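You operate a simulated robot arm through the tools that you are given. There is no shell and no other tool.

Carry out the task below with a simulated two-armed robot. There is one attempt and no reset: what you move stays moved.

Task
Stop the air line, restart its blower, jog the valve, red stop in.
Fine: in that order; the blower alone, a short jog; the red stop on the control box stays in.

The check looks at the end state, three seconds after you hand in, the way a careful person would. Anything else that was tipped, shoved, dropped, spilled or broken makes it a failure.

Robot
Two 7-joint arms with fingered hands on one trunk that stands fixed in place. Base frame: the origin is at the foot of the trunk, x ahead of it, y to its left, z up. Lengths are in mm, angles in rad, forces in N, time in s.
The left shoulder is at [70, 139, 1133], the right one opposite. With the tool pointing down near the work surface each hand reaches from about 100 to 760 mm from the base axis, measured 20 degrees to its own side. Payload 3.9 kg a hand.
The TCP of each hand is the grasp point between the finger pads, 29 mm short of the fingertips. In the tool frame z runs along the fingers and y along their closing line. The gripper opens to 100 mm; its body begins 34 mm behind the TCP. The gripper is a hand of 5 fingers: y runs from the thumb to the fingers, the wrist lies at [-15, -105, -177] in the tool frame, and closing takes about 1.5 s.
Orientation is that of the tool frame in the base frame, as [roll, pitch, yaw] about the fixed x, y, z axes, in that order (R = Rz(yaw) Ry(pitch) Rx(roll)). With the fingers straight down and the wrist toward the robot, the tool's x, y and z point along [0, 1, 0], [1, 0, 0] and [0, 0, -1] of the base frame.

Tools
- The arms move only by the tool nudge_tool. It takes "left_deltas", "right_deltas" or both (then of equal length, played together; a hand with none holds still); each is a list of rows, each a list of 6 numbers: the turn, a rotation vector about the tool's x, y, z in units of 180 degrees (1.0 is 180 degrees), then the shift along the tool's x, y, z in units of 300 mm (1.0 is 300 mm). In form: [[ax, ay, az, tx, ty, tz], ...]. A call has 1 to 20 rows; each row is the pose to reach, as a shift and turn from the pose commanded when the call began, along the tool's axes at that moment. "left_fingers" and "right_fingers" are, for a hand that has rows, the opening, from 0 (shut) to 1 (fully open), set as the call begins (left out, the last holds). A call with a number of a shift or a turn outside -1 to 1 is refused whole. Each row takes 0.2 s and may step no farther than 50 mm and 0.15 rad from the row before; otherwise, or with a gripper value out of range, the whole call is refused. A pose out of reach is approached as far as the arm can. The call stops where the force on the tool passes 40 N (or 10 N more than at its start, if that is more) or the arm is blocked; 0.2 s more then pass. Each finger travels about 153 mm/s and halts on what it meets, pressing with about 27 N; the grip force reading is that of the motor and also rises with nothing between the fingers. The clock runs only during rows and for 0.2 s after the last one: add rows that repeat a pose to give the fingers time. It gives the time, the measured TCP pose, the force on the tool (base axes), the opening and the grip force at its end, in the units of the frame above (readings bear some noise), with the torque about the TCP (base axes, N m) and any sound that the robot's microphone picked up, and new pictures: "show" is both (left out), scene, wrist or none (wrist: the cameras of the hands that moved).
- Cameras (640 x 400 px; columns grow to the right, rows downward): "scene" is now at [143, 7.8, 1497.4]; the picture's right is [0.09, -1.00, 0.00], its down [-0.13, -0.01, -0.99] and it looks along [0.99, 0.09, -0.13] (base axes); focal length 214 px, centre (320, 200). "left" rides on the left gripper at [-66, -86, -121] in its tool frame; the picture's right is [-0.76, -0.31, 0.58], its down [0.59, -0.70, 0.40] and it looks along [0.28, 0.64, 0.71] (tool axes); focal length 247 px, centre (320, 200). "right" rides on the right gripper at [66, -86, -121] in its tool frame; the picture's right is [-0.76, 0.31, -0.58], its down [-0.59, -0.70, 0.40] and it looks along [-0.28, 0.64, 0.71] (tool axes); focal length 247 px, centre (320, 200). There is no depth. A picture from a camera that has moved, and an enlarged one, comes with that camera's place and axes in the base frame and with its lens.
- slide_trunk(by): slides the trunk up (or, below 0, down) by that many mm; the arms and the scene camera ride with it, the base frame stays. It gives what a move gives, with no picture.
- set_fingers(index, middle, ring, little, thumb_bend, thumb_turn, hand): sets how far each is bent, from 0 (flat) to 1 (curled in); at 0.3 the hand is open as for a grip, at 0.7 the pads meet at the TCP. One left out holds its place. A second passes; each finger stops where it meets its share of the squeeze, and holds until it gets a number again. A gripper value or a shape takes the hand back. It gives what a move gives, with no picture; readings hold the bend of each and the force on index, middle, ring, little, thumb and palm. thumb_turn goes from beside the hand (0) to across from the fingers (1), as for a grip.
- preshape(shape, hand): the hand has 5 fingers and takes this shape, open, in about a second: jaw (thumb against the fingers, like two jaws); tri (thumb and two fingers); tip (a fingertip pinch); poke (one finger out to press); point (the index stretched); flat (the hand flat); cup (the hand cupped); fist (a fist). The gripper value then closes the fingers along that shape, each until it touches; the sizes above hold for jaw. It gives what a move gives, with no picture.
- head_to(pan, tilt): turns the head with the scene camera to pan (to the left, within 1.501 rad either way) and tilt (down, from -0.506 to 1.204), counted from straight ahead of the robot. It gives what a move gives, and a new picture of the scene camera.
- inspect(camera, box): a new picture of the part [left, top, right, bottom] of that camera's present view, enlarged. No time passes.
- finish_job(): hands the job in; it is judged then, once.

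Nothing tells you positions but the pictures and the camera data. Unless the task says otherwise, let go and move clear before handing in.

The tools are called after ">>>" as name(argument=value, ...) on one line, values as JSON. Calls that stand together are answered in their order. nudge_tool: Moves the arms, as the interface text tells. Its arguments: {"type":"object","properties":{"left_deltas":{"type":"array","items":{"type":"array","items":{"type":"number"}}},"left_fingers":{"type":"number"},"right_deltas":{"type":"array","items":{"type":"array","items":{"type":"number"}}},"right_fingers":{"type":"number"},"show":{"type":"string","enum":["both","scene","wrist","none"]}},"required":[]} The other tools are called the same way: slide_trunk (by) moves the trunk up or down; preshape (shape, hand) gives the hand a shape; set_fingers (index, middle, ring, little, thumb_bend, thumb_turn, hand) moves the fingers one by one; head_to (pan, tilt) turns the head that bears the scene camera; inspect (camera, box) takes an enlarged picture of a part of a camera's view; finish_job () hands the job in.

At the start:

```text
time_s: 0.0
left_tool_pos: [349.1, 109.0, 1498.3]
left_tool_rot: [-3.141, 0.001, 1.571]
left_force: [0.3, -0.1, -0.3]
left_wrist_torque: [-0.07, 0.01, 0.0]
left_grip_width: 99.6
left_grip_force: 0.0
left_shape: jaw
left_bend: [0.3, 0.3, 0.3, 0.3, 0.3, 0.98]
left_finger forces: [0.0, 0.1, 0.0, 0.0, 0.0, 0.0]
right_tool_pos: [409.9, -139.8, 1454.3]
right_tool_rot: [3.142, 0.0, 1.57]
right_force: [0.3, 0.9, 0.9]
right_wrist_torque: [-0.04, 0.03, 0.02]
right_grip_width: 99.6
right_grip_force: 0.1
right_shape: jaw
right_bend: [0.3, 0.3, 0.3, 0.3, 0.3, 0.98]
right_finger forces: [0.0, 0.0, 0.1, 0.0, 0.1, 0.0]
trunk travel left (down, up): [-775.0, 65.0]
head pan, tilt (commanded): [0.094, 0.131]
```

scene: 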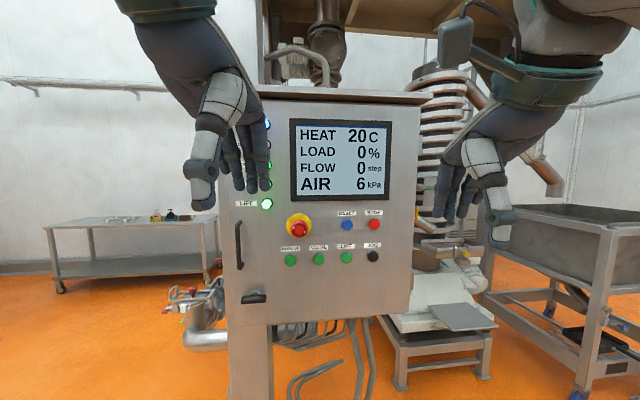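
right: 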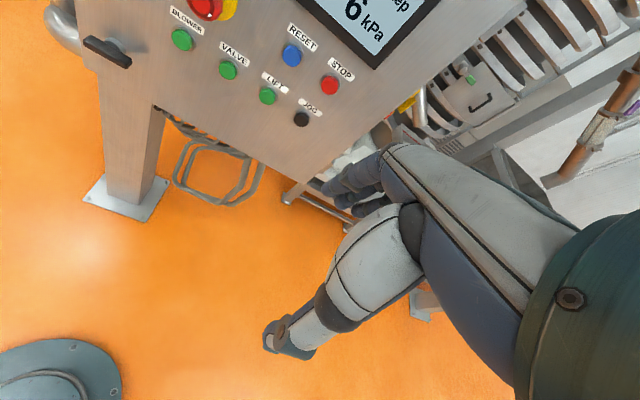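
left: 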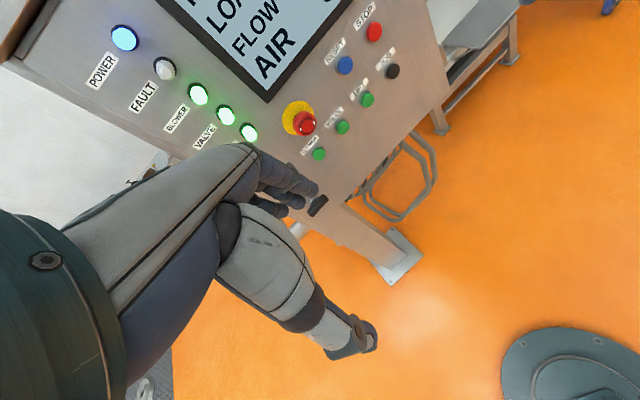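

I see a control box with a screen, a red mushroom stop, a RESET and STOP button, a row of green buttons (BLOWER, VALVE, LIFT) and a black JOG, plus indicator lamps on the left. I'll look closer at the labels before moving anything.

>>> inspect(camera="scene", box=[220, 190, 420, 315])

>>> inspect(camera="left", box=[60, 0, 440, 230])

>>> inspect(camera="right", box=[80, 0, 440, 225])

>>> inspect(camera="scene", box=[220, 90, 420, 215])

```text
3.20 times, centred on (320, 252) of scene
camera zoom: at [143.0, 7.8, 1497.4], right [0.09, -1.0, 0.0], down [-0.13, -0.01, -0.99], along [0.99, 0.09, -0.13], focal length 686 px, centre (320, 32)
```

zoom: 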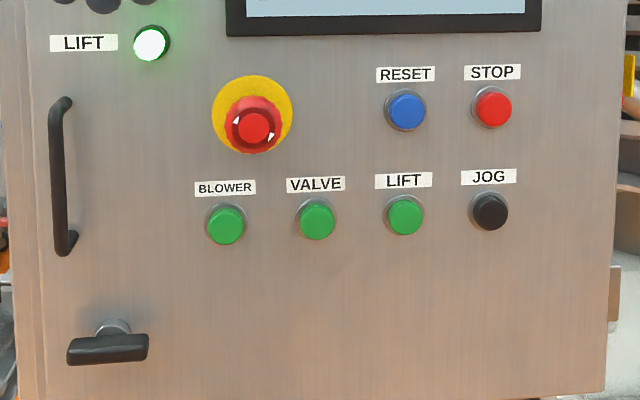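

```text
1.68 times, centred on (250, 115) of left
camera zoom: at [263.9, 43.1, 1618.6], right [-0.31, -0.76, -0.58], down [-0.7, 0.59, -0.4], along [0.64, 0.28, -0.71], focal length 416 px, centre (438, 343)
```

zoom: 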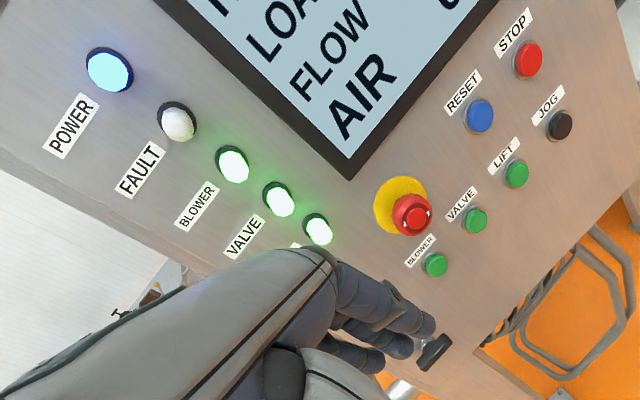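

```text
1.78 times, centred on (260, 112) of right
camera zoom: at [323.7, -73.6, 1575.8], right [0.31, -0.76, 0.58], down [-0.7, -0.59, -0.4], along [0.64, -0.28, -0.71], focal length 439 px, centre (427, 356)
```

zoom: 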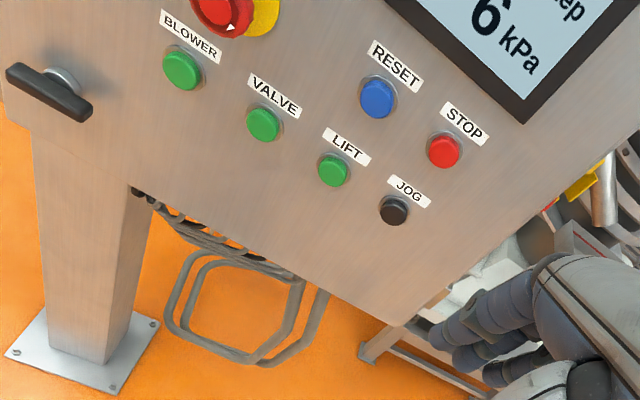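

```text
3.20 times, centred on (320, 152) of scene
camera zoom: at [143.0, 7.8, 1497.4], right [0.09, -1.0, 0.0], down [-0.13, -0.01, -0.99], along [0.99, 0.09, -0.13], focal length 686 px, centre (320, 352)
```

zoom: 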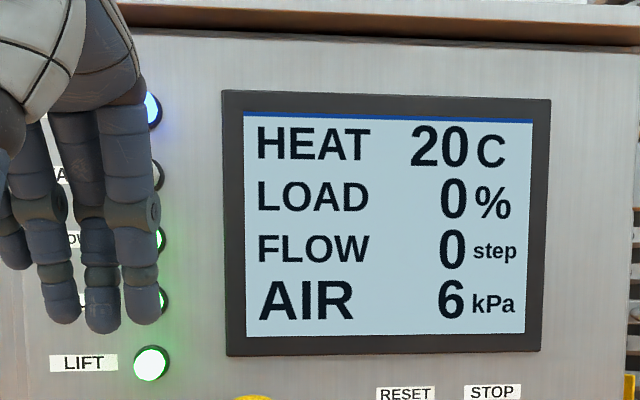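

The panel shows BLOWER, VALVE and LIFT lamps lit, AIR at 6 kPa, and a mushroom stop whose state I need to make out. I'll look around for other stops or relevant items before I touch anything.

>>> head_to(pan=-0.5, tilt=0.35)

>>> head_to(pan=0.7, tilt=0.35)

>>> head_to(pan=0.1, tilt=0.4)

```text
time_s: 1.0
left_tool_pos: [348.7, 109.7, 1497.9]
left_tool_rot: [-3.141, 0.0, 1.572]
left_force: [0.2, -0.2, -0.5]
left_wrist_torque: [0.02, 0.02, 0.03]
left_grip_width: 99.7
left_grip_force: 0.1
left_shape: jaw
left_bend: [0.3, 0.3, 0.3, 0.3, 0.3, 0.98]
left_finger forces: [0.0, 0.0, 0.0, 0.0, 0.0, 0.1]
right_tool_pos: [409.0, -139.3, 1453.7]
right_tool_rot: [-3.141, 0.0, 1.571]
right_force: [-0.2, 0.5, 0.8]
right_wrist_torque: [-0.02, -0.03, -0.03]
right_grip_width: 99.8
right_grip_force: 0.1
right_shape: jaw
right_bend: [0.3, 0.3, 0.3, 0.3, 0.3, 0.98]
right_finger forces: [0.1, 0.0, 0.0, 0.0, 0.0, 0.0]
trunk travel left (down, up): [-775.0, 65.0]
head pan, tilt (commanded): [-0.499, 0.351]
camera scene: at [132.7, -45.3, 1477.0], right [-0.48, -0.88, 0.0], down [-0.3, 0.16, -0.94], along [0.82, -0.45, -0.34], focal length 214 px, centre (320, 200)
```

scene: 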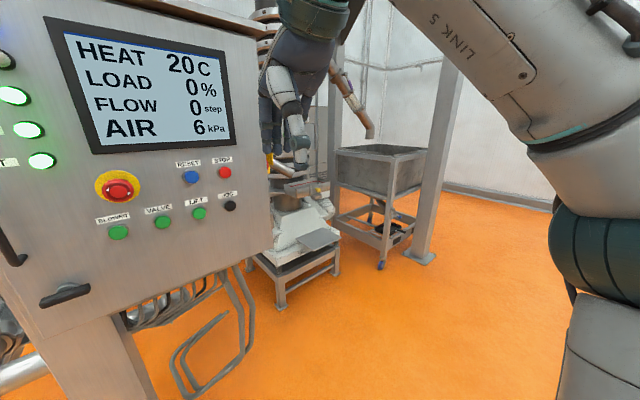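

```text
time_s: 2.4
left_tool_pos: [347.9, 109.3, 1497.1]
left_tool_rot: [-3.141, 0.001, 1.571]
left_force: [0.6, 0.0, -0.2]
left_wrist_torque: [0.0, -0.01, 0.01]
left_grip_width: 99.7
left_grip_force: 0.1
left_shape: jaw
left_bend: [0.3, 0.3, 0.3, 0.3, 0.3, 0.98]
left_finger forces: [0.0, 0.1, 0.0, 0.1, 0.0, 0.1]
right_tool_pos: [411.3, -139.1, 1455.0]
right_tool_rot: [3.141, 0.001, 1.571]
right_force: [0.7, -0.4, 0.6]
right_wrist_torque: [0.01, -0.03, 0.01]
right_grip_width: 99.9
right_grip_force: 0.0
right_shape: jaw
right_bend: [0.3, 0.3, 0.3, 0.3, 0.3, 0.98]
right_finger forces: [0.1, 0.0, 0.0, 0.1, 0.0, 0.1]
trunk travel left (down, up): [-775.0, 65.0]
head pan, tilt (commanded): [0.7, 0.351]
camera scene: at [122.2, 59.0, 1477.0], right [0.64, -0.77, 0.0], down [-0.26, -0.22, -0.94], along [0.72, 0.6, -0.34], focal length 214 px, centre (320, 200)
```

scene: 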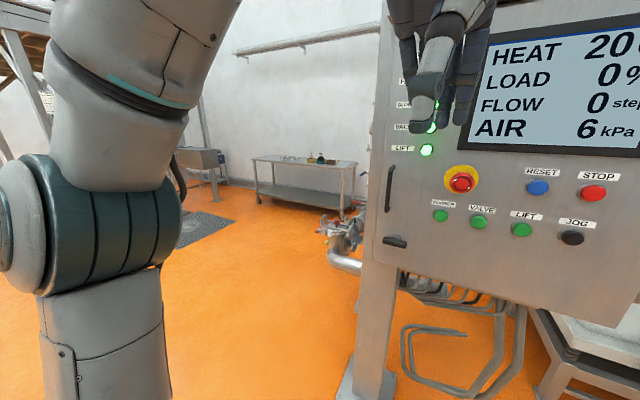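

```text
time_s: 3.4
left_tool_pos: [348.5, 108.8, 1498.6]
left_tool_rot: [3.141, 0.002, 1.571]
left_force: [0.2, 0.0, 0.1]
left_wrist_torque: [-0.02, -0.01, 0.04]
left_grip_width: 99.9
left_grip_force: 0.1
left_shape: jaw
left_bend: [0.3, 0.3, 0.3, 0.3, 0.3, 0.98]
left_finger forces: [0.1, 0.0, 0.0, 0.0, 0.0, 0.0]
right_tool_pos: [409.0, -139.7, 1456.9]
right_tool_rot: [-3.14, 0.002, 1.572]
right_force: [0.6, 0.3, 0.0]
right_wrist_torque: [0.01, 0.01, -0.01]
right_grip_width: 99.8
right_grip_force: 0.0
right_shape: jaw
right_bend: [0.3, 0.3, 0.3, 0.3, 0.3, 0.98]
right_finger forces: [0.0, 0.0, 0.1, 0.0, 0.0, 0.0]
trunk travel left (down, up): [-775.0, 65.0]
head pan, tilt (commanded): [0.099, 0.4]
camera scene: at [143.0, 8.5, 1472.4], right [0.1, -0.99, 0.0], down [-0.39, -0.04, -0.92], along [0.92, 0.09, -0.39], focal length 214 px, centre (320, 200)
```

scene: 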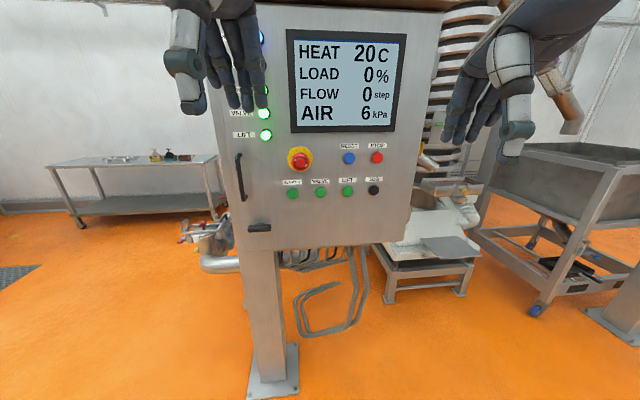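

The panel's buttons triangulate to roughly x 740–775 mm ahead; STOP is near [774, -93, 1344], JOG near [769, -92, 1246] and BLOWER near [741, 153, 1237]. Next I set both hands to the poke shape in free air and look at where the fingertip sits.

>>> preshape(shape="poke", hand="right")

>>> preshape(shape="poke", hand="left")

>>> head_to(pan=0.0, tilt=0.2)

>>> inspect(camera="right", box=[0, 0, 640, 400])

>>> inspect(camera="left", box=[0, 0, 640, 400])

```text
time_s: 4.3
left_tool_pos: [349.6, 109.0, 1498.0]
left_tool_rot: [-3.14, 0.0, 1.571]
left_force: [0.6, 0.7, 0.8]
left_wrist_torque: [0.01, -0.03, 0.04]
left_grip_width: 99.7
left_grip_force: 0.0
left_shape: jaw
left_bend: [0.3, 0.3, 0.3, 0.3, 0.3, 0.98]
left_finger forces: [0.1, 0.0, 0.0, 0.0, 0.0, 0.0]
right_tool_pos: [410.5, -140.2, 1455.3]
right_tool_rot: [-3.141, 0.002, 1.57]
right_force: [0.0, 0.5, -0.7]
right_wrist_torque: [-0.02, 0.0, 0.03]
right_grip_width: 0.0
right_grip_force: 0.0
right_shape: poke
right_bend: [0.7, 0.7, 0.99, 0.99, 1.0, 1.0]
right_finger forces: [0.0, 0.1, 0.0, 0.0, 0.0, 0.0]
trunk travel left (down, up): [-775.0, 65.0]
head pan, tilt (commanded): [0.099, 0.4]
```

```text
time_s: 5.2
left_tool_pos: [349.5, 109.3, 1496.8]
left_tool_rot: [-3.14, -0.001, 1.571]
left_force: [-0.1, -0.1, -0.8]
left_wrist_torque: [0.0, -0.01, -0.01]
left_grip_width: 0.0
left_grip_force: 0.1
left_shape: poke
left_bend: [0.7, 0.7, 0.99, 0.99, 1.0, 1.0]
left_finger forces: [0.0, 0.0, 0.0, 0.0, 0.1, 0.0]
right_tool_pos: [409.7, -140.0, 1455.1]
right_tool_rot: [3.14, -0.001, 1.57]
right_force: [0.8, 0.3, -0.2]
right_wrist_torque: [0.01, -0.01, 0.05]
right_grip_width: 0.0
right_grip_force: 0.0
right_shape: poke
right_bend: [0.7, 0.7, 0.99, 0.99, 1.0, 1.0]
right_finger forces: [0.0, 0.0, 0.0, 0.1, 0.0, 0.0]
trunk travel left (down, up): [-775.0, 65.0]
head pan, tilt (commanded): [0.099, 0.4]
```

```text
time_s: 5.9
left_tool_pos: [347.8, 109.4, 1497.9]
left_tool_rot: [3.14, 0.0, 1.571]
left_force: [-0.1, 0.7, 0.0]
left_wrist_torque: [-0.02, -0.01, -0.03]
left_grip_width: 0.0
left_grip_force: 0.0
left_shape: poke
left_bend: [0.7, 0.7, 0.99, 0.99, 1.0, 1.0]
left_finger forces: [0.1, 0.0, 0.0, 0.0, 0.0, 0.0]
right_tool_pos: [409.2, -139.2, 1454.2]
right_tool_rot: [-3.141, 0.0, 1.571]
right_force: [-0.7, 0.7, 0.7]
right_wrist_torque: [0.02, -0.02, -0.02]
right_grip_width: 0.2
right_grip_force: 0.1
right_shape: poke
right_bend: [0.7, 0.7, 0.99, 0.99, 1.0, 1.0]
right_finger forces: [0.1, 0.0, 0.0, 0.0, 0.0, 0.1]
trunk travel left (down, up): [-775.0, 65.0]
head pan, tilt (commanded): [0.0, 0.201]
camera scene: at [144.1, -0.9, 1490.9], right [0.0, -1.0, 0.0], down [-0.2, 0.0, -0.98], along [0.98, 0.0, -0.2], focal length 214 px, centre (320, 200)
```

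scene: 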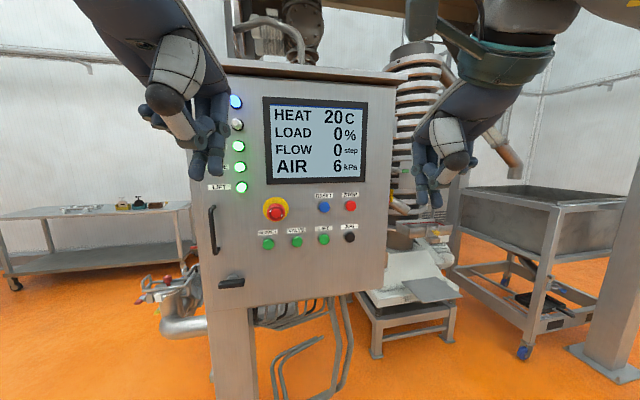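

```text
1.00 times, centred on (320, 200) of right (not enlarged: the box is as wide or as high as the picture)
camera zoom: at [323.6, -73.5, 1575.8], right [0.31, -0.76, 0.58], down [-0.7, -0.59, -0.4], along [0.64, -0.28, -0.71], focal length 247 px, centre (320, 200)
```

zoom: 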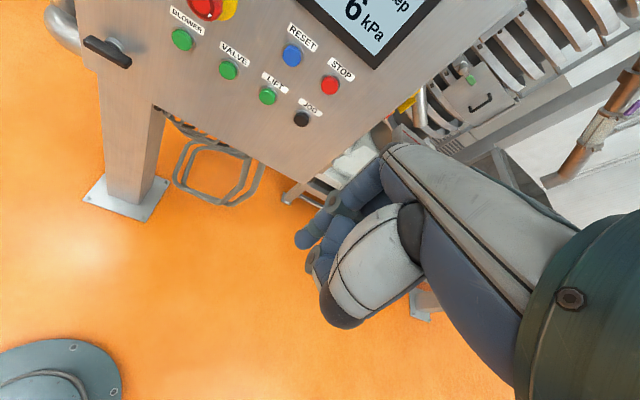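

```text
1.00 times, centred on (320, 200) of left (not enlarged: the box is as wide or as high as the picture)
camera zoom: at [263.8, 43.1, 1618.6], right [-0.31, -0.76, -0.58], down [-0.7, 0.59, -0.4], along [0.64, 0.28, -0.71], focal length 247 px, centre (320, 200)
```

zoom: 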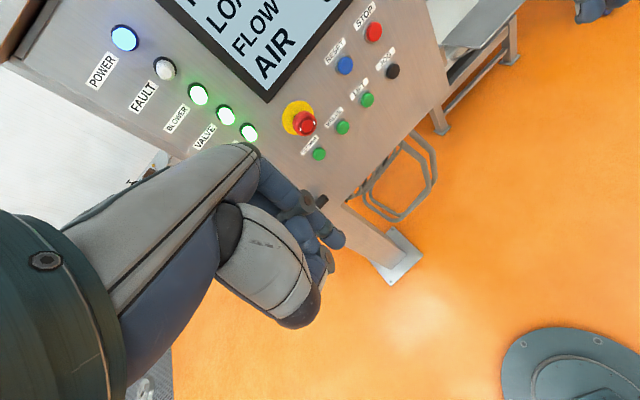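

The poke shape keeps index and middle half bent with the rest curled, so the fingertip should be about 29 mm past the TCP along tool z. I'll zoom in on both hands to see which fingers stick out.

>>> inspect(camera="right", box=[260, 140, 460, 340])

>>> inspect(camera="scene", box=[390, 80, 520, 220])

>>> inspect(camera="scene", box=[200, 170, 390, 290])

```text
2.00 times, centred on (360, 240) of right
camera zoom: at [323.6, -73.5, 1575.8], right [0.31, -0.76, 0.58], down [-0.7, -0.59, -0.4], along [0.64, -0.28, -0.71], focal length 494 px, centre (240, 120)
```

zoom: 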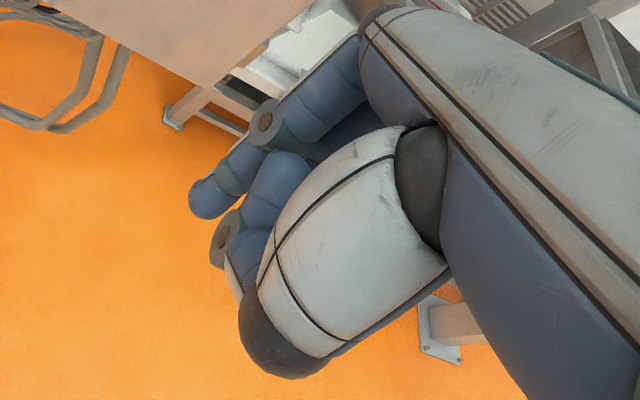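

```text
2.86 times, centred on (455, 150) of scene
camera zoom: at [144.1, -0.9, 1490.9], right [0.0, -1.0, 0.0], down [-0.2, 0.0, -0.98], along [0.98, 0.0, -0.2], focal length 613 px, centre (-66, 343)
```

zoom: 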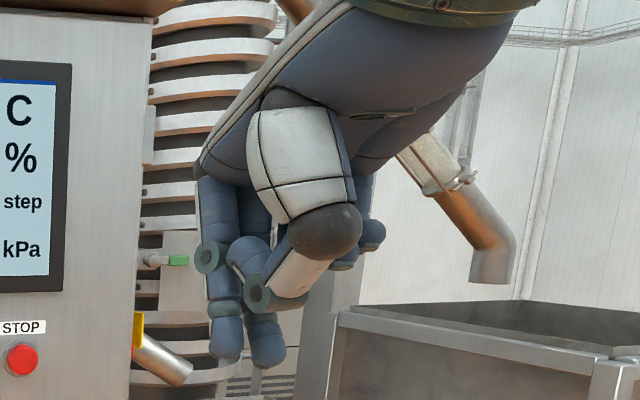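

```text
3.33 times, centred on (295, 230) of scene
camera zoom: at [144.1, -0.9, 1490.9], right [0.0, -1.0, 0.0], down [-0.2, 0.0, -0.98], along [0.98, 0.0, -0.2], focal length 715 px, centre (403, 100)
```

zoom: 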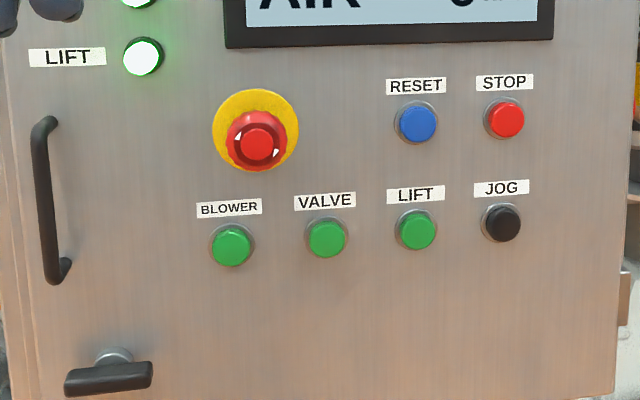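

Both hands are in poke shape with index and middle tips at about ±9 mm in tool x and 29 mm past the TCP. I'll swing the right hand to point forward (tool y up) and stop well short of the panel.

>>> nudge_tool(right_deltas=[[-0.0357, 0, 0, 0, 0.0452, 0.0271], [-0.0714, 0, 0, 0, 0.0905, 0.0543], [-0.1071, 0, 0, 0, 0.1357, 0.0814], [-0.1429, 0, 0, 0, 0.181, 0.1086], [-0.1786, 0, 0, 0, 0.2262, 0.1357], [-0.2143, 0, 0, 0, 0.2714, 0.1629], [-0.25, 0, 0, 0, 0.3167, 0.19], [-0.2857, 0, 0, 0, 0.3619, 0.2171], [-0.3214, 0, 0, 0, 0.4071, 0.2443], [-0.3571, 0, 0, 0, 0.4524, 0.2714], [-0.3929, 0, 0, 0, 0.4976, 0.2986], [-0.4286, 0, 0, 0, 0.5429, 0.3257], [-0.4643, 0, 0, 0, 0.5881, 0.3529], [-0.5, 0, 0, 0, 0.6333, 0.38], [-0.5, 0, 0, 0, 0.6333, 0.38]], show="both")

```text
time_s: 9.1
left_tool_pos: [349.2, 107.5, 1497.9]
left_tool_rot: [-3.14, -0.003, 1.57]
left_force: [0.1, -0.3, -0.4]
left_wrist_torque: [0.04, 0.01, 0.01]
left_grip_width: 0.0
left_grip_force: 0.1
left_shape: poke
left_bend: [0.7, 0.7, 0.99, 0.99, 1.0, 1.0]
left_finger forces: [0.0, 0.0, 0.0, 0.0, 0.0, 0.1]
right_tool_pos: [600.2, -143.8, 1341.6]
right_tool_rot: [1.571, 0.0, 1.571]
right_force: [-0.2, -1.2, 0.0]
right_wrist_torque: [-0.03, 0.01, 0.02]
right_grip_width: 0.0
right_grip_force: 0.0
right_shape: poke
right_bend: [0.7, 0.7, 0.99, 0.99, 1.0, 1.0]
right_finger forces: [0.0, 0.0, 0.1, 0.0, 0.0, 0.0]
trunk travel left (down, up): [-775.0, 65.0]
head pan, tilt (commanded): [0.0, 0.201]
camera scene: at [144.5, -3.2, 1490.9], right [0.0, -1.0, 0.0], down [-0.2, 0.0, -0.98], along [0.98, 0.0, -0.2], focal length 214 px, centre (320, 200)
camera right: at [479.1, -76.1, 1255.2], right [-0.58, -0.76, 0.31], down [0.4, -0.59, -0.7], along [0.71, -0.28, 0.64], focal length 247 px, centre (320, 200)
```

scene: 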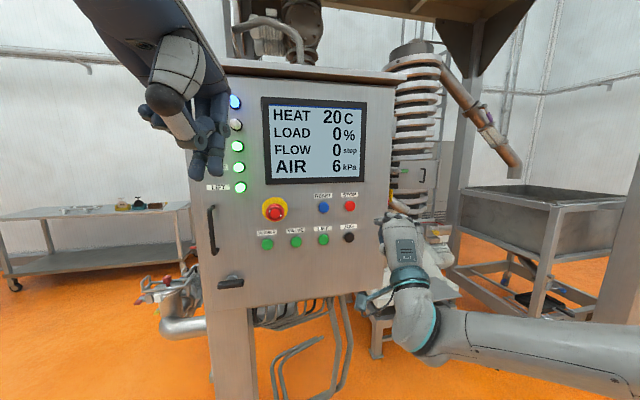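
right: 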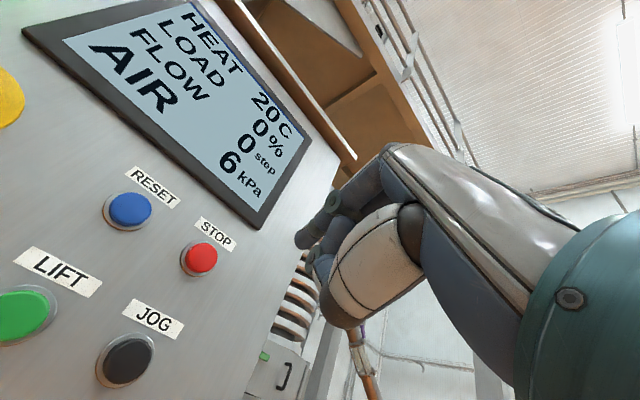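

The right hand now points forward at about [600, -143, 1341]; its camera puts STOP at ≈[774, -93, 1344], JOG at ≈[778, -93, 1243], with the panel yawed about 0.2 rad. I'll zoom to fix the fingertip position in the tool frame.

>>> inspect(camera="right", box=[250, 170, 410, 270])

>>> inspect(camera="scene", box=[300, 180, 460, 280])

>>> inspect(camera="right", box=[0, 160, 320, 400])

```text
4.00 times, centred on (330, 220) of right
camera zoom: at [479.1, -76.1, 1255.2], right [-0.58, -0.76, 0.31], down [0.4, -0.59, -0.7], along [0.71, -0.28, 0.64], focal length 988 px, centre (280, 120)
```

zoom: 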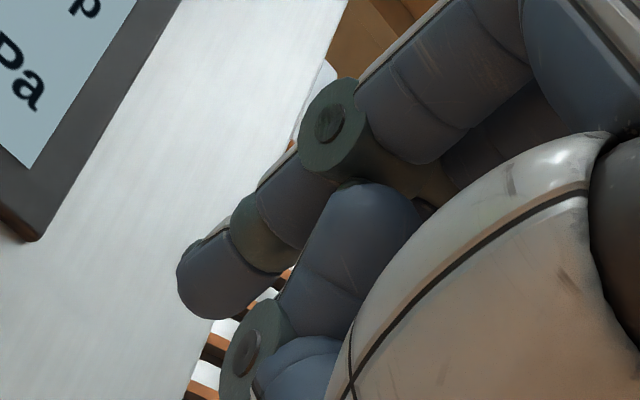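

```text
4.00 times, centred on (380, 230) of scene
camera zoom: at [144.5, -3.2, 1490.9], right [0.0, -1.0, 0.0], down [-0.2, 0.0, -0.98], along [0.98, 0.0, -0.2], focal length 858 px, centre (80, 80)
```

zoom: 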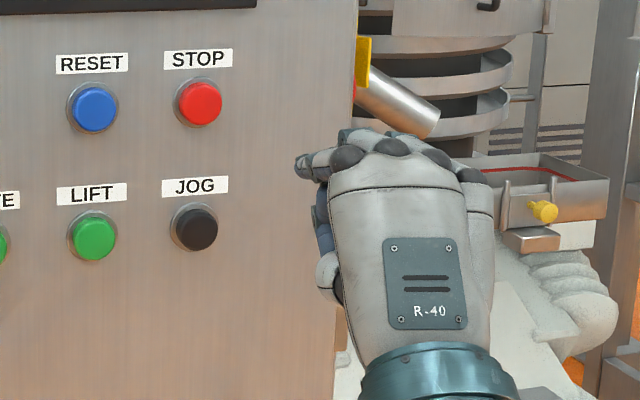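

```text
1.67 times, centred on (160, 280) of right
camera zoom: at [479.1, -76.1, 1255.2], right [-0.58, -0.76, 0.31], down [0.4, -0.59, -0.7], along [0.71, -0.28, 0.64], focal length 412 px, centre (587, 67)
```

zoom: 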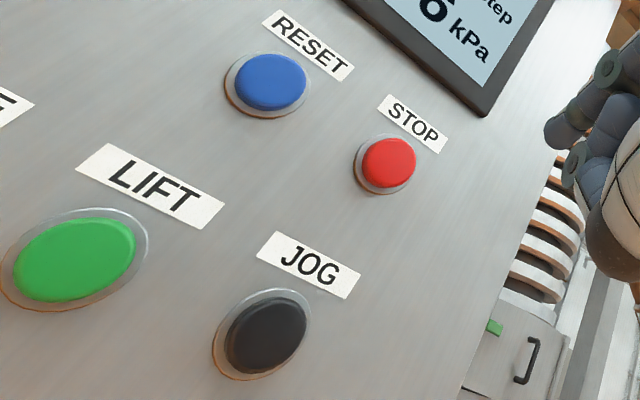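

The index tip sits near tool [9, 2, 29], so the two fingertips straddle the TCP axis. I move to a standoff about 40 mm in front of STOP, yawed square to the panel.

>>> nudge_tool(right_deltas=[[0, 0.016, 0, 0.0313, 0, 0.0877], [0, 0.032, 0, 0.0627, 0.001, 0.1753], [0, 0.048, 0, 0.094, 0.002, 0.263], [0, 0.0637, 0, 0.1253, 0.003, 0.3507], [0, 0.0637, 0, 0.1253, 0.003, 0.3507], [0, 0.0637, 0, 0.1253, 0.003, 0.3507]], show="both")

```text
time_s: 10.5
left_tool_pos: [349.2, 109.3, 1497.7]
left_tool_rot: [-3.141, 0.001, 1.57]
left_force: [0.4, 0.5, -0.8]
left_wrist_torque: [-0.01, 0.01, -0.02]
left_grip_width: 0.0
left_grip_force: 0.1
left_shape: poke
left_bend: [0.7, 0.7, 0.99, 0.99, 1.0, 1.0]
left_finger forces: [0.0, 0.1, 0.1, 0.0, 0.0, 0.0]
right_tool_pos: [677.0, -51.0, 1357.5]
right_tool_rot: [1.592, -0.017, 1.72]
right_force: [0.2, 0.3, 0.1]
right_wrist_torque: [0.01, -0.02, -0.02]
right_grip_width: 0.0
right_grip_force: 0.2
right_shape: poke
right_bend: [0.7, 0.7, 0.99, 0.99, 1.0, 1.0]
right_finger forces: [0.1, 0.1, 0.0, 0.0, 0.0, 0.0]
right hand out of reach, approached as far as the arm can: row 2, 3, 4, 5, 6
trunk travel left (down, up): [-775.0, 65.0]
head pan, tilt (commanded): [0.0, 0.201]
camera scene: at [143.8, -1.0, 1491.0], right [0.0, -1.0, 0.0], down [-0.2, 0.0, -0.98], along [0.98, 0.0, -0.2], focal length 214 px, centre (320, 200)
camera right: at [544.7, -2.8, 1276.6], right [-0.45, -0.84, 0.31], down [0.46, -0.51, -0.72], along [0.76, -0.18, 0.62], focal length 247 px, centre (320, 200)
```

scene: 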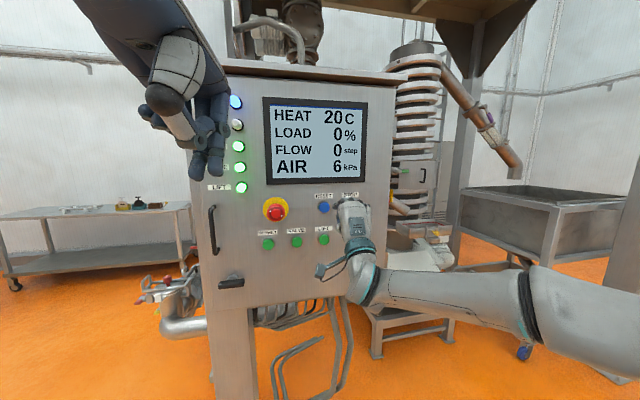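
right: 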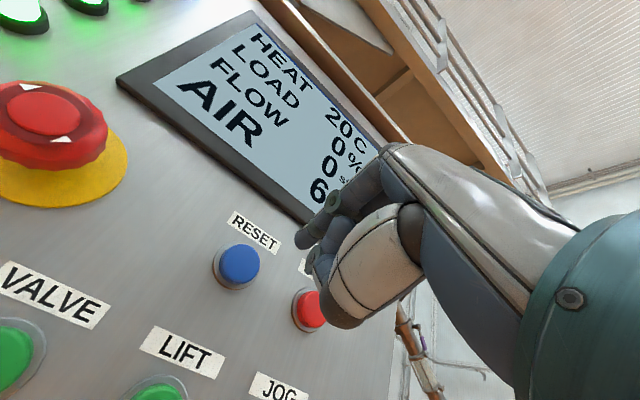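

The target pose was out of reach: the right hand stopped near [677, -51, 1357] with the elbow swung out to the right. I'll look at the arm's shape to choose a better posture before going on.

>>> head_to(pan=-0.9, tilt=0.7)

```text
time_s: 11.7
left_tool_pos: [349.3, 110.0, 1498.0]
left_tool_rot: [-3.14, -0.001, 1.571]
left_force: [-1.2, 0.3, -0.1]
left_wrist_torque: [0.01, -0.01, -0.04]
left_grip_width: 0.3
left_grip_force: 0.0
left_shape: poke
left_bend: [0.7, 0.7, 0.99, 0.99, 1.0, 1.0]
left_finger forces: [0.0, 0.0, 0.0, 0.1, 0.0, 0.0]
right_tool_pos: [676.0, -51.2, 1359.1]
right_tool_rot: [1.591, -0.017, 1.716]
right_force: [0.0, -0.6, 0.0]
right_wrist_torque: [-0.01, -0.01, 0.0]
right_grip_width: 0.1
right_grip_force: 0.0
right_shape: poke
right_bend: [0.7, 0.7, 0.99, 0.99, 1.0, 1.0]
right_finger forces: [0.0, 0.0, 0.1, 0.0, 0.0, 0.0]
trunk travel left (down, up): [-775.0, 65.0]
head pan, tilt (commanded): [-0.901, 0.7]
camera scene: at [103.8, -67.3, 1445.6], right [-0.78, -0.62, 0.0], down [-0.4, 0.5, -0.77], along [0.48, -0.6, -0.64], focal length 214 px, centre (320, 200)
```

scene: 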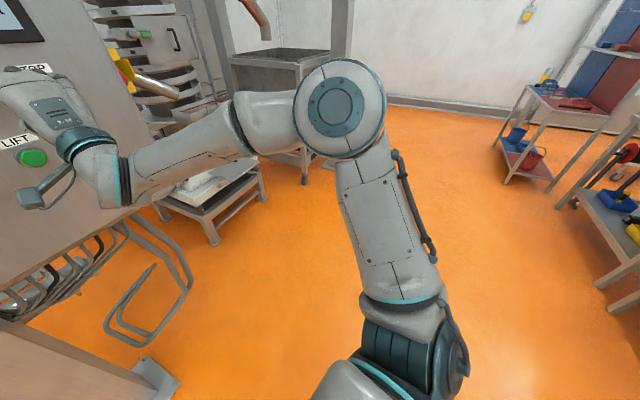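

The right elbow is swung out level to the right, so the forearm points left and the wrist has to bend too far. I'll back the hand off, then roll it so the wrist sits to the lower right of the fingertips, which suits this elbow.

>>> nudge_tool(right_deltas=[[0, -0.016, 0, 0, 0, -0.0725], [0, -0.032, 0, 0, 0, -0.145], [0, -0.048, 0, 0, 0, -0.2175], [0, -0.0637, 0, 0, 0, -0.29], [0, -0.0637, 0, 0, 0, -0.29]], show="none")

```text
time_s: 12.9
left_tool_pos: [351.1, 111.1, 1498.2]
left_tool_rot: [-3.141, 0.001, 1.569]
left_force: [-0.2, 0.7, -0.1]
left_wrist_torque: [-0.02, 0.0, -0.03]
left_grip_width: 0.0
left_grip_force: 0.1
left_shape: poke
left_bend: [0.7, 0.7, 0.99, 0.99, 1.0, 1.0]
left_finger forces: [0.0, 0.0, 0.0, 0.0, 0.1, 0.0]
right_tool_pos: [589.1, -63.5, 1359.2]
right_tool_rot: [1.595, -0.012, 1.517]
right_force: [0.3, 0.8, -0.2]
right_wrist_torque: [0.0, -0.04, 0.0]
right_grip_width: 0.0
right_grip_force: 0.1
right_shape: poke
right_bend: [0.7, 0.7, 0.99, 0.99, 1.0, 1.0]
right_finger forces: [0.1, 0.0, 0.0, 0.1, 0.0, 0.0]
trunk travel left (down, up): [-775.0, 65.0]
head pan, tilt (commanded): [-0.901, 0.7]
```

The retreat worked and the command frame follows the reached pose. Now I roll about the tool axis by -45° and shift right, still well short of the panel.

>>> nudge_tool(right_deltas=[[0, 0, -0.0357, -0.0308, -0.0081, 0.0164], [0, 0, -0.0714, -0.0616, -0.0162, 0.0329], [0, 0, -0.1071, -0.0924, -0.0243, 0.0493], [0, 0, -0.1429, -0.1233, -0.0324, 0.0657], [0, 0, -0.1786, -0.1541, -0.0405, 0.0821], [0, 0, -0.2143, -0.1849, -0.0486, 0.0986], [0, 0, -0.25, -0.2157, -0.0567, 0.115], [0, 0, -0.25, -0.2157, -0.0567, 0.115]], show="scene")

```text
time_s: 14.7
left_tool_pos: [350.9, 107.9, 1497.5]
left_tool_rot: [-3.14, -0.001, 1.571]
left_force: [0.2, -0.9, 0.3]
left_wrist_torque: [0.02, 0.03, -0.02]
left_grip_width: 0.0
left_grip_force: 0.0
left_shape: poke
left_bend: [0.7, 0.7, 0.99, 0.99, 1.0, 1.0]
left_finger forces: [0.1, 0.0, 0.0, 0.1, 0.1, 0.1]
right_tool_pos: [623.4, -68.1, 1294.6]
right_tool_rot: [1.569, 0.749, 1.466]
right_force: [-0.3, -0.1, 0.0]
right_wrist_torque: [-0.01, 0.01, 0.0]
right_grip_width: 0.1
right_grip_force: 0.0
right_shape: poke
right_bend: [0.7, 0.7, 0.99, 0.99, 1.0, 1.0]
right_finger forces: [0.1, 0.1, 0.1, 0.1, 0.0, 0.0]
right hand out of reach, approached as far as the arm can: row 4, 5, 6, 7, 8
trunk travel left (down, up): [-775.0, 65.0]
head pan, tilt (commanded): [-0.901, 0.7]
camera scene: at [104.1, -68.7, 1445.5], right [-0.78, -0.62, 0.0], down [-0.4, 0.51, -0.76], along [0.47, -0.6, -0.64], focal length 214 px, centre (320, 200)
```

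scene: 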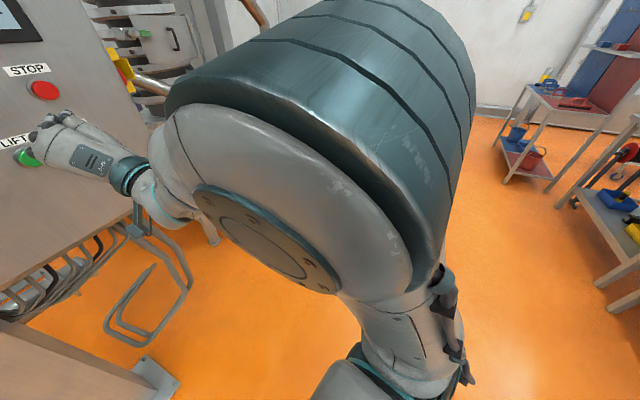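

Rolling that way lifted the elbow, so the opposite roll (thumb up, like a handshake) should drop it. I'll roll +90° from here while backing off slightly.

>>> nudge_tool(right_deltas=[[0, 0, 0.0417, -0.0179, 0.0012, -0.0051], [0, 0, 0.0833, -0.0358, 0.0024, -0.0103], [0, 0, 0.125, -0.0538, 0.0037, -0.0154], [0, 0, 0.1667, -0.0717, 0.0049, -0.0206], [0, 0, 0.2083, -0.0896, 0.0061, -0.0257], [0, 0, 0.25, -0.1075, 0.0073, -0.0309], [0, 0, 0.2917, -0.1254, 0.0085, -0.036], [0, 0, 0.3333, -0.1433, 0.0097, -0.0411], [0, 0, 0.375, -0.1613, 0.011, -0.0463], [0, 0, 0.4167, -0.1792, 0.0122, -0.0514], [0, 0, 0.4583, -0.1971, 0.0134, -0.0566], [0, 0, 0.5, -0.215, 0.0146, -0.0617], [0, 0, 0.5, -0.215, 0.0146, -0.0617]], show="scene")

```text
time_s: 17.5
left_tool_pos: [349.4, 109.6, 1499.0]
left_tool_rot: [3.141, 0.001, 1.571]
left_force: [-0.2, 1.2, -0.3]
left_wrist_torque: [0.0, -0.01, 0.01]
left_grip_width: 0.0
left_grip_force: 0.0
left_shape: poke
left_bend: [0.7, 0.7, 0.99, 0.99, 1.0, 1.0]
left_finger forces: [0.0, 0.0, 0.1, 0.0, 0.0, 0.0]
right_tool_pos: [598.5, -107.3, 1339.5]
right_tool_rot: [1.569, -0.823, 1.467]
right_force: [-0.1, -0.7, -0.7]
right_wrist_torque: [0.01, 0.03, 0.02]
right_grip_width: 0.0
right_grip_force: 0.1
right_shape: poke
right_bend: [0.7, 0.7, 0.99, 0.99, 1.0, 1.0]
right_finger forces: [0.0, 0.1, 0.1, 0.1, 0.0, 0.1]
trunk travel left (down, up): [-775.0, 65.0]
head pan, tilt (commanded): [-0.901, 0.7]
camera scene: at [103.3, -67.7, 1445.6], right [-0.78, -0.62, 0.0], down [-0.4, 0.51, -0.76], along [0.48, -0.6, -0.64], focal length 214 px, centre (320, 200)
```

scene: 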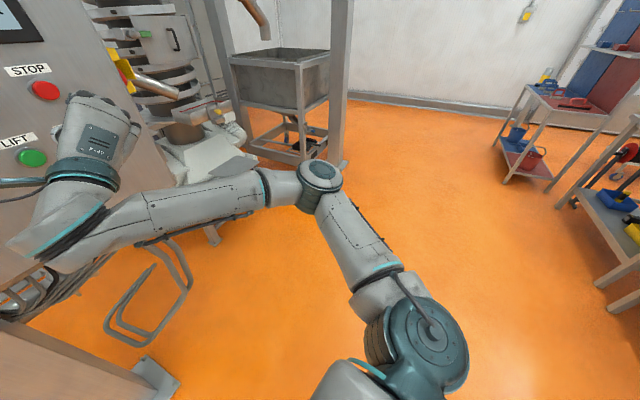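

The elbow is lower now and the pose was reached. I advance to about 40 mm in front of STOP, straightening the yaw to point straight ahead.

>>> nudge_tool(right_deltas=[[0.0049, 0.0045, 0, 0.0105, -0.0079, 0.07], [0.0097, 0.009, 0, 0.0209, -0.0158, 0.14], [0.0146, 0.0135, 0, 0.0314, -0.0236, 0.21], [0.0194, 0.018, 0, 0.0418, -0.0315, 0.28], [0.0243, 0.0225, 0, 0.0523, -0.0394, 0.3495], [0.0243, 0.0225, 0, 0.0523, -0.0394, 0.3495]], show="wrist")

>>> head_to(pan=0.0, tilt=0.2)

```text
time_s: 18.9
left_tool_pos: [349.5, 110.6, 1497.4]
left_tool_rot: [3.14, -0.002, 1.57]
left_force: [-0.1, -0.2, 0.2]
left_wrist_torque: [0.04, 0.03, 0.04]
left_grip_width: 0.3
left_grip_force: 0.0
left_shape: poke
left_bend: [0.7, 0.7, 0.99, 0.99, 1.0, 1.0]
left_finger forces: [0.1, 0.0, 0.0, 0.0, 0.1, 0.0]
right_tool_pos: [706.5, -97.7, 1342.4]
right_tool_rot: [1.568, -0.822, 1.574]
right_force: [-1.1, -0.4, 0.1]
right_wrist_torque: [0.02, -0.02, 0.01]
right_grip_width: 0.0
right_grip_force: 0.1
right_shape: poke
right_bend: [0.7, 0.7, 0.99, 0.99, 1.0, 1.0]
right_finger forces: [0.0, 0.0, 0.1, 0.1, 0.0, 0.0]
trunk travel left (down, up): [-775.0, 65.0]
head pan, tilt (commanded): [-0.901, 0.7]
camera right: at [584.7, 10.0, 1331.6], right [-0.58, -0.74, -0.35], down [0.4, 0.11, -0.91], along [0.71, -0.66, 0.23], focal length 247 px, centre (320, 200)
```

right: 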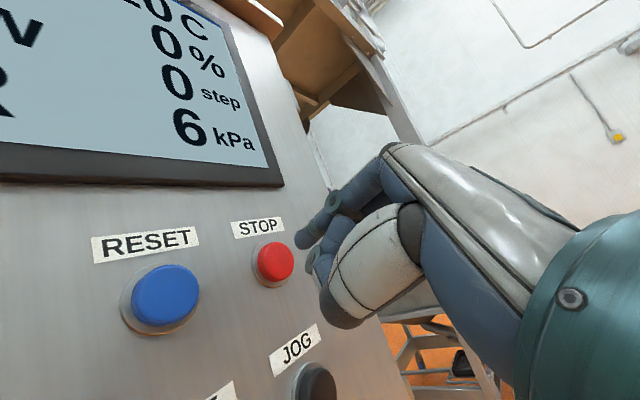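

```text
time_s: 20.1
left_tool_pos: [349.1, 109.5, 1498.1]
left_tool_rot: [3.141, 0.001, 1.571]
left_force: [-0.4, -0.8, -0.3]
left_wrist_torque: [0.01, -0.01, -0.01]
left_grip_width: 0.1
left_grip_force: 0.2
left_shape: poke
left_bend: [0.7, 0.7, 0.99, 0.99, 1.0, 1.0]
left_finger forces: [0.0, 0.0, 0.1, 0.0, 0.1, 0.0]
right_tool_pos: [706.0, -97.7, 1341.6]
right_tool_rot: [1.571, -0.822, 1.57]
right_force: [-0.3, -0.6, 0.3]
right_wrist_torque: [0.0, 0.0, -0.02]
right_grip_width: 0.1
right_grip_force: 0.1
right_shape: poke
right_bend: [0.7, 0.7, 0.99, 0.99, 1.0, 1.0]
right_finger forces: [0.0, 0.0, 0.0, 0.0, 0.0, 0.1]
trunk travel left (down, up): [-775.0, 65.0]
head pan, tilt (commanded): [0.0, 0.201]
camera scene: at [144.1, -1.1, 1490.9], right [0.0, -1.0, 0.0], down [-0.2, 0.0, -0.98], along [0.98, 0.0, -0.2], focal length 214 px, centre (320, 200)
```

scene: 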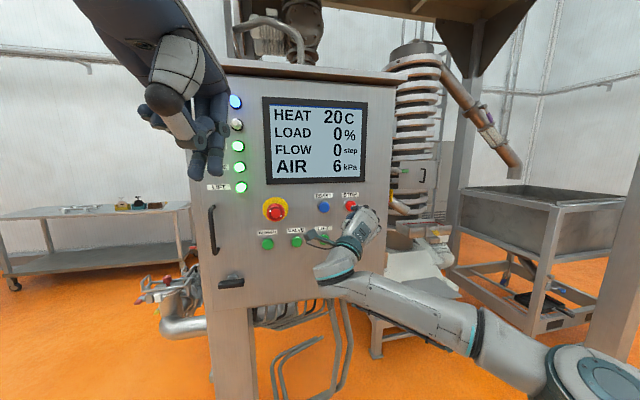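

STOP re-measures at about [773, -93, 1345] and the two fingertips centre at [735, -99, 1343], so pressing along the panel normal lands on it. I push in slowly, letting the force limit guard the press.

>>> nudge_tool(right_deltas=[[0, 0, 0, 0.0068, -0.0073, 0.049], [0, 0, 0, 0.0135, -0.0146, 0.098], [0, 0, 0, 0.0162, -0.0175, 0.1176], [0, 0, 0, 0.0176, -0.019, 0.1274], [0, 0, 0, 0.0189, -0.0205, 0.1372], [0, 0, 0, 0.0203, -0.0219, 0.147]], show="both")

```text
time_s: 21.5
left_tool_pos: [343.8, 106.1, 1500.4]
left_tool_rot: [3.136, -0.002, 1.57]
left_force: [0.5, 0.0, 0.1]
left_wrist_torque: [0.01, -0.01, 0.01]
left_grip_width: 0.0
left_grip_force: 0.0
left_shape: poke
left_bend: [0.7, 0.7, 0.99, 0.99, 1.0, 1.0]
left_finger forces: [0.0, 0.0, 0.0, 0.0, 0.0, 0.1]
right_tool_pos: [744.6, -91.1, 1345.3]
right_tool_rot: [1.564, -0.823, 1.575]
right_force: [-20.1, -5.8, -6.2]
right_wrist_torque: [0.01, 0.27, -0.23]
right_grip_width: 0.0
right_grip_force: 0.1
right_shape: poke
right_bend: [0.7, 0.7, 0.99, 0.99, 1.0, 1.0]
right_finger forces: [0.0, 21.6, 0.0, 0.0, 0.1, 0.0]
trunk travel left (down, up): [-775.0, 65.0]
head pan, tilt (commanded): [0.0, 0.201]
heard: click
camera scene: at [138.1, -3.1, 1491.5], right [0.0, -1.0, 0.0], down [-0.2, 0.0, -0.98], along [0.98, 0.0, -0.2], focal length 214 px, centre (320, 200)
camera right: at [623.2, 17.2, 1333.9], right [-0.58, -0.74, -0.35], down [0.4, 0.11, -0.91], along [0.71, -0.66, 0.23], focal length 247 px, centre (320, 200)
```

scene: 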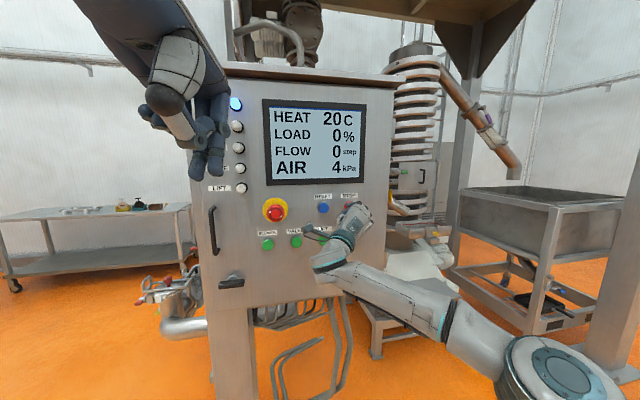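
right: 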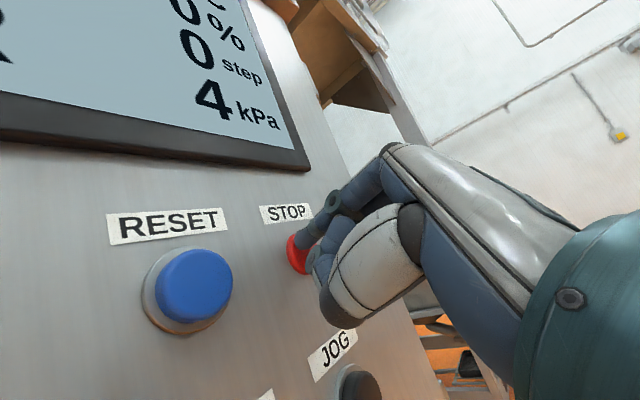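

STOP clicked: the BLOWER, VALVE and LIFT lamps went dark and AIR is falling (4 kPa). I retract the right hand and at the same time swing the left hand to point forward, short of the panel.

>>> nudge_tool(right_deltas=[[0, 0, 0, -0.0045, 0.0049, -0.0327], [0, 0, 0, -0.009, 0.0098, -0.0653], [0, 0, 0, -0.0135, 0.0146, -0.098], [0, 0, 0, -0.018, 0.0195, -0.1307], [0, 0, 0, -0.0225, 0.0244, -0.1633], [0, 0, 0, -0.0225, 0.0244, -0.1633], [0, 0, 0, -0.0225, 0.0244, -0.1633], [0, 0, 0, -0.0225, 0.0244, -0.1633], [0, 0, 0, -0.0225, 0.0244, -0.1633], [0, 0, 0, -0.0225, 0.0244, -0.1633], [0, 0, 0, -0.0225, 0.0244, -0.1633], [0, 0, 0, -0.0225, 0.0244, -0.1633], [0, 0, 0, -0.0225, 0.0244, -0.1633], [0, 0, 0, -0.0225, 0.0244, -0.1633], [0, 0, 0, -0.0225, 0.0244, -0.1633]], left_deltas=[[-0.0357, 0, 0, 0.0074, 0.0502, 0.04], [-0.0714, 0, 0, 0.0148, 0.1005, 0.08], [-0.1071, 0, 0, 0.0221, 0.1507, 0.12], [-0.1429, 0, 0, 0.0295, 0.2009, 0.16], [-0.1786, 0, 0, 0.0369, 0.2512, 0.2], [-0.2143, 0, 0, 0.0443, 0.3014, 0.24], [-0.25, 0, 0, 0.0517, 0.3517, 0.28], [-0.2857, 0, 0, 0.059, 0.4019, 0.32], [-0.3214, 0, 0, 0.0664, 0.4521, 0.36], [-0.3571, 0, 0, 0.0738, 0.5024, 0.4], [-0.3929, 0, 0, 0.0812, 0.5526, 0.44], [-0.4286, 0, 0, 0.0885, 0.6028, 0.48], [-0.4643, 0, 0, 0.0959, 0.6531, 0.52], [-0.5, 0, 0, 0.1033, 0.7033, 0.56], [-0.5, 0, 0, 0.1033, 0.7033, 0.56]], show="scene")

```text
time_s: 24.7
left_tool_pos: [561.4, 141.3, 1330.5]
left_tool_rot: [1.569, 0.001, 1.569]
left_force: [-0.7, 0.7, -0.1]
left_wrist_torque: [0.0, -0.05, -0.03]
left_grip_width: 0.1
left_grip_force: 0.1
left_shape: poke
left_bend: [0.7, 0.7, 0.99, 0.99, 1.0, 1.0]
left_finger forces: [0.0, 0.0, 0.0, 0.0, 0.1, 0.0]
right_tool_pos: [699.5, -98.3, 1341.9]
right_tool_rot: [1.57, -0.82, 1.573]
right_force: [0.0, 0.6, -0.3]
right_wrist_torque: [0.04, 0.03, 0.0]
right_grip_width: 0.0
right_grip_force: 0.0
right_shape: poke
right_bend: [0.7, 0.7, 0.99, 0.99, 1.0, 1.0]
right_finger forces: [0.0, 0.1, 0.0, 0.1, 0.1, 0.1]
trunk travel left (down, up): [-775.0, 65.0]
head pan, tilt (commanded): [0.0, 0.201]
camera scene: at [143.9, 0.6, 1491.0], right [0.0, -1.0, 0.0], down [-0.2, 0.0, -0.98], along [0.98, 0.0, -0.2], focal length 214 px, centre (320, 200)
```

scene: 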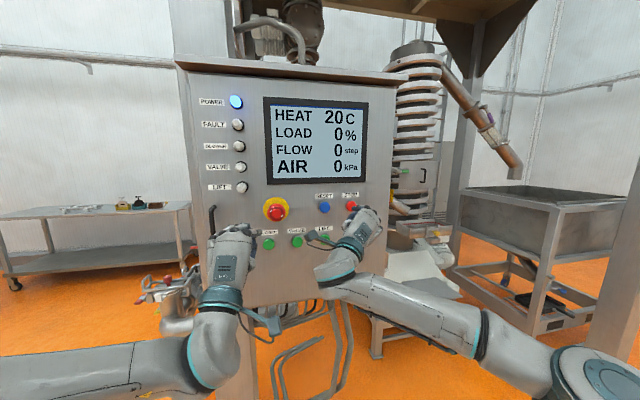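

AIR is at 0 kPa and all three drives are off. I now roll the left hand (mirror of the right) and lower it toward BLOWER's height, still about 80 mm off the panel.

>>> nudge_tool(left_deltas=[[0, 0, -0.0357, -0.0052, -0.0405, 0.0281], [0, 0, -0.0714, -0.0105, -0.0809, 0.0562], [0, 0, -0.1071, -0.0157, -0.1214, 0.0843], [0, 0, -0.1429, -0.021, -0.1619, 0.1124], [0, 0, -0.1786, -0.0262, -0.2024, 0.1405], [0, 0, -0.2143, -0.0315, -0.2428, 0.1686], [0, 0, -0.25, -0.0367, -0.2833, 0.1967], [0, 0, -0.25, -0.0367, -0.2833, 0.1967], [0, 0, -0.25, -0.0367, -0.2833, 0.1967]], show="both")

```text
time_s: 26.7
left_tool_pos: [618.4, 128.6, 1248.7]
left_tool_rot: [1.581, 0.785, 1.578]
left_force: [-0.8, -0.9, 0.1]
left_wrist_torque: [-0.01, -0.01, -0.02]
left_grip_width: 0.0
left_grip_force: 0.0
left_shape: poke
left_bend: [0.7, 0.7, 0.99, 0.99, 1.0, 1.0]
left_finger forces: [0.0, 0.1, 0.0, 0.0, 0.0, 0.0]
left hand out of reach, approached as far as the arm can: row 7, 8, 9
right_tool_pos: [701.9, -99.1, 1341.6]
right_tool_rot: [1.569, -0.822, 1.573]
right_force: [-0.4, -0.3, -1.2]
right_wrist_torque: [-0.01, 0.02, -0.01]
right_grip_width: 0.0
right_grip_force: 0.0
right_shape: poke
right_bend: [0.7, 0.7, 0.99, 0.99, 1.0, 1.0]
right_finger forces: [0.1, 0.0, 0.0, 0.0, 0.0, 0.0]
trunk travel left (down, up): [-775.0, 65.0]
head pan, tilt (commanded): [0.0, 0.201]
camera scene: at [144.4, -0.9, 1490.9], right [0.0, -1.0, 0.0], down [-0.2, 0.0, -0.98], along [0.98, 0.0, -0.2], focal length 214 px, centre (320, 200)
camera left: at [498.2, 20.5, 1235.7], right [0.58, -0.75, 0.31], down [0.39, -0.08, -0.92], along [0.71, 0.65, 0.25], focal length 247 px, centre (320, 200)
```

scene: 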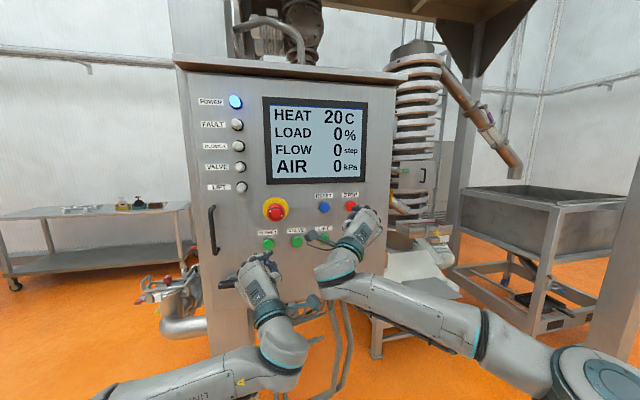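
left: 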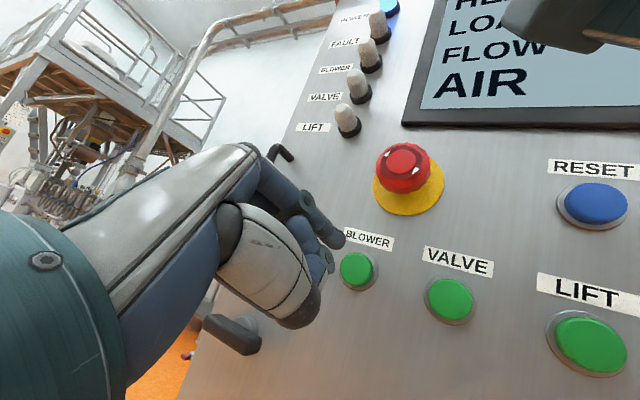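

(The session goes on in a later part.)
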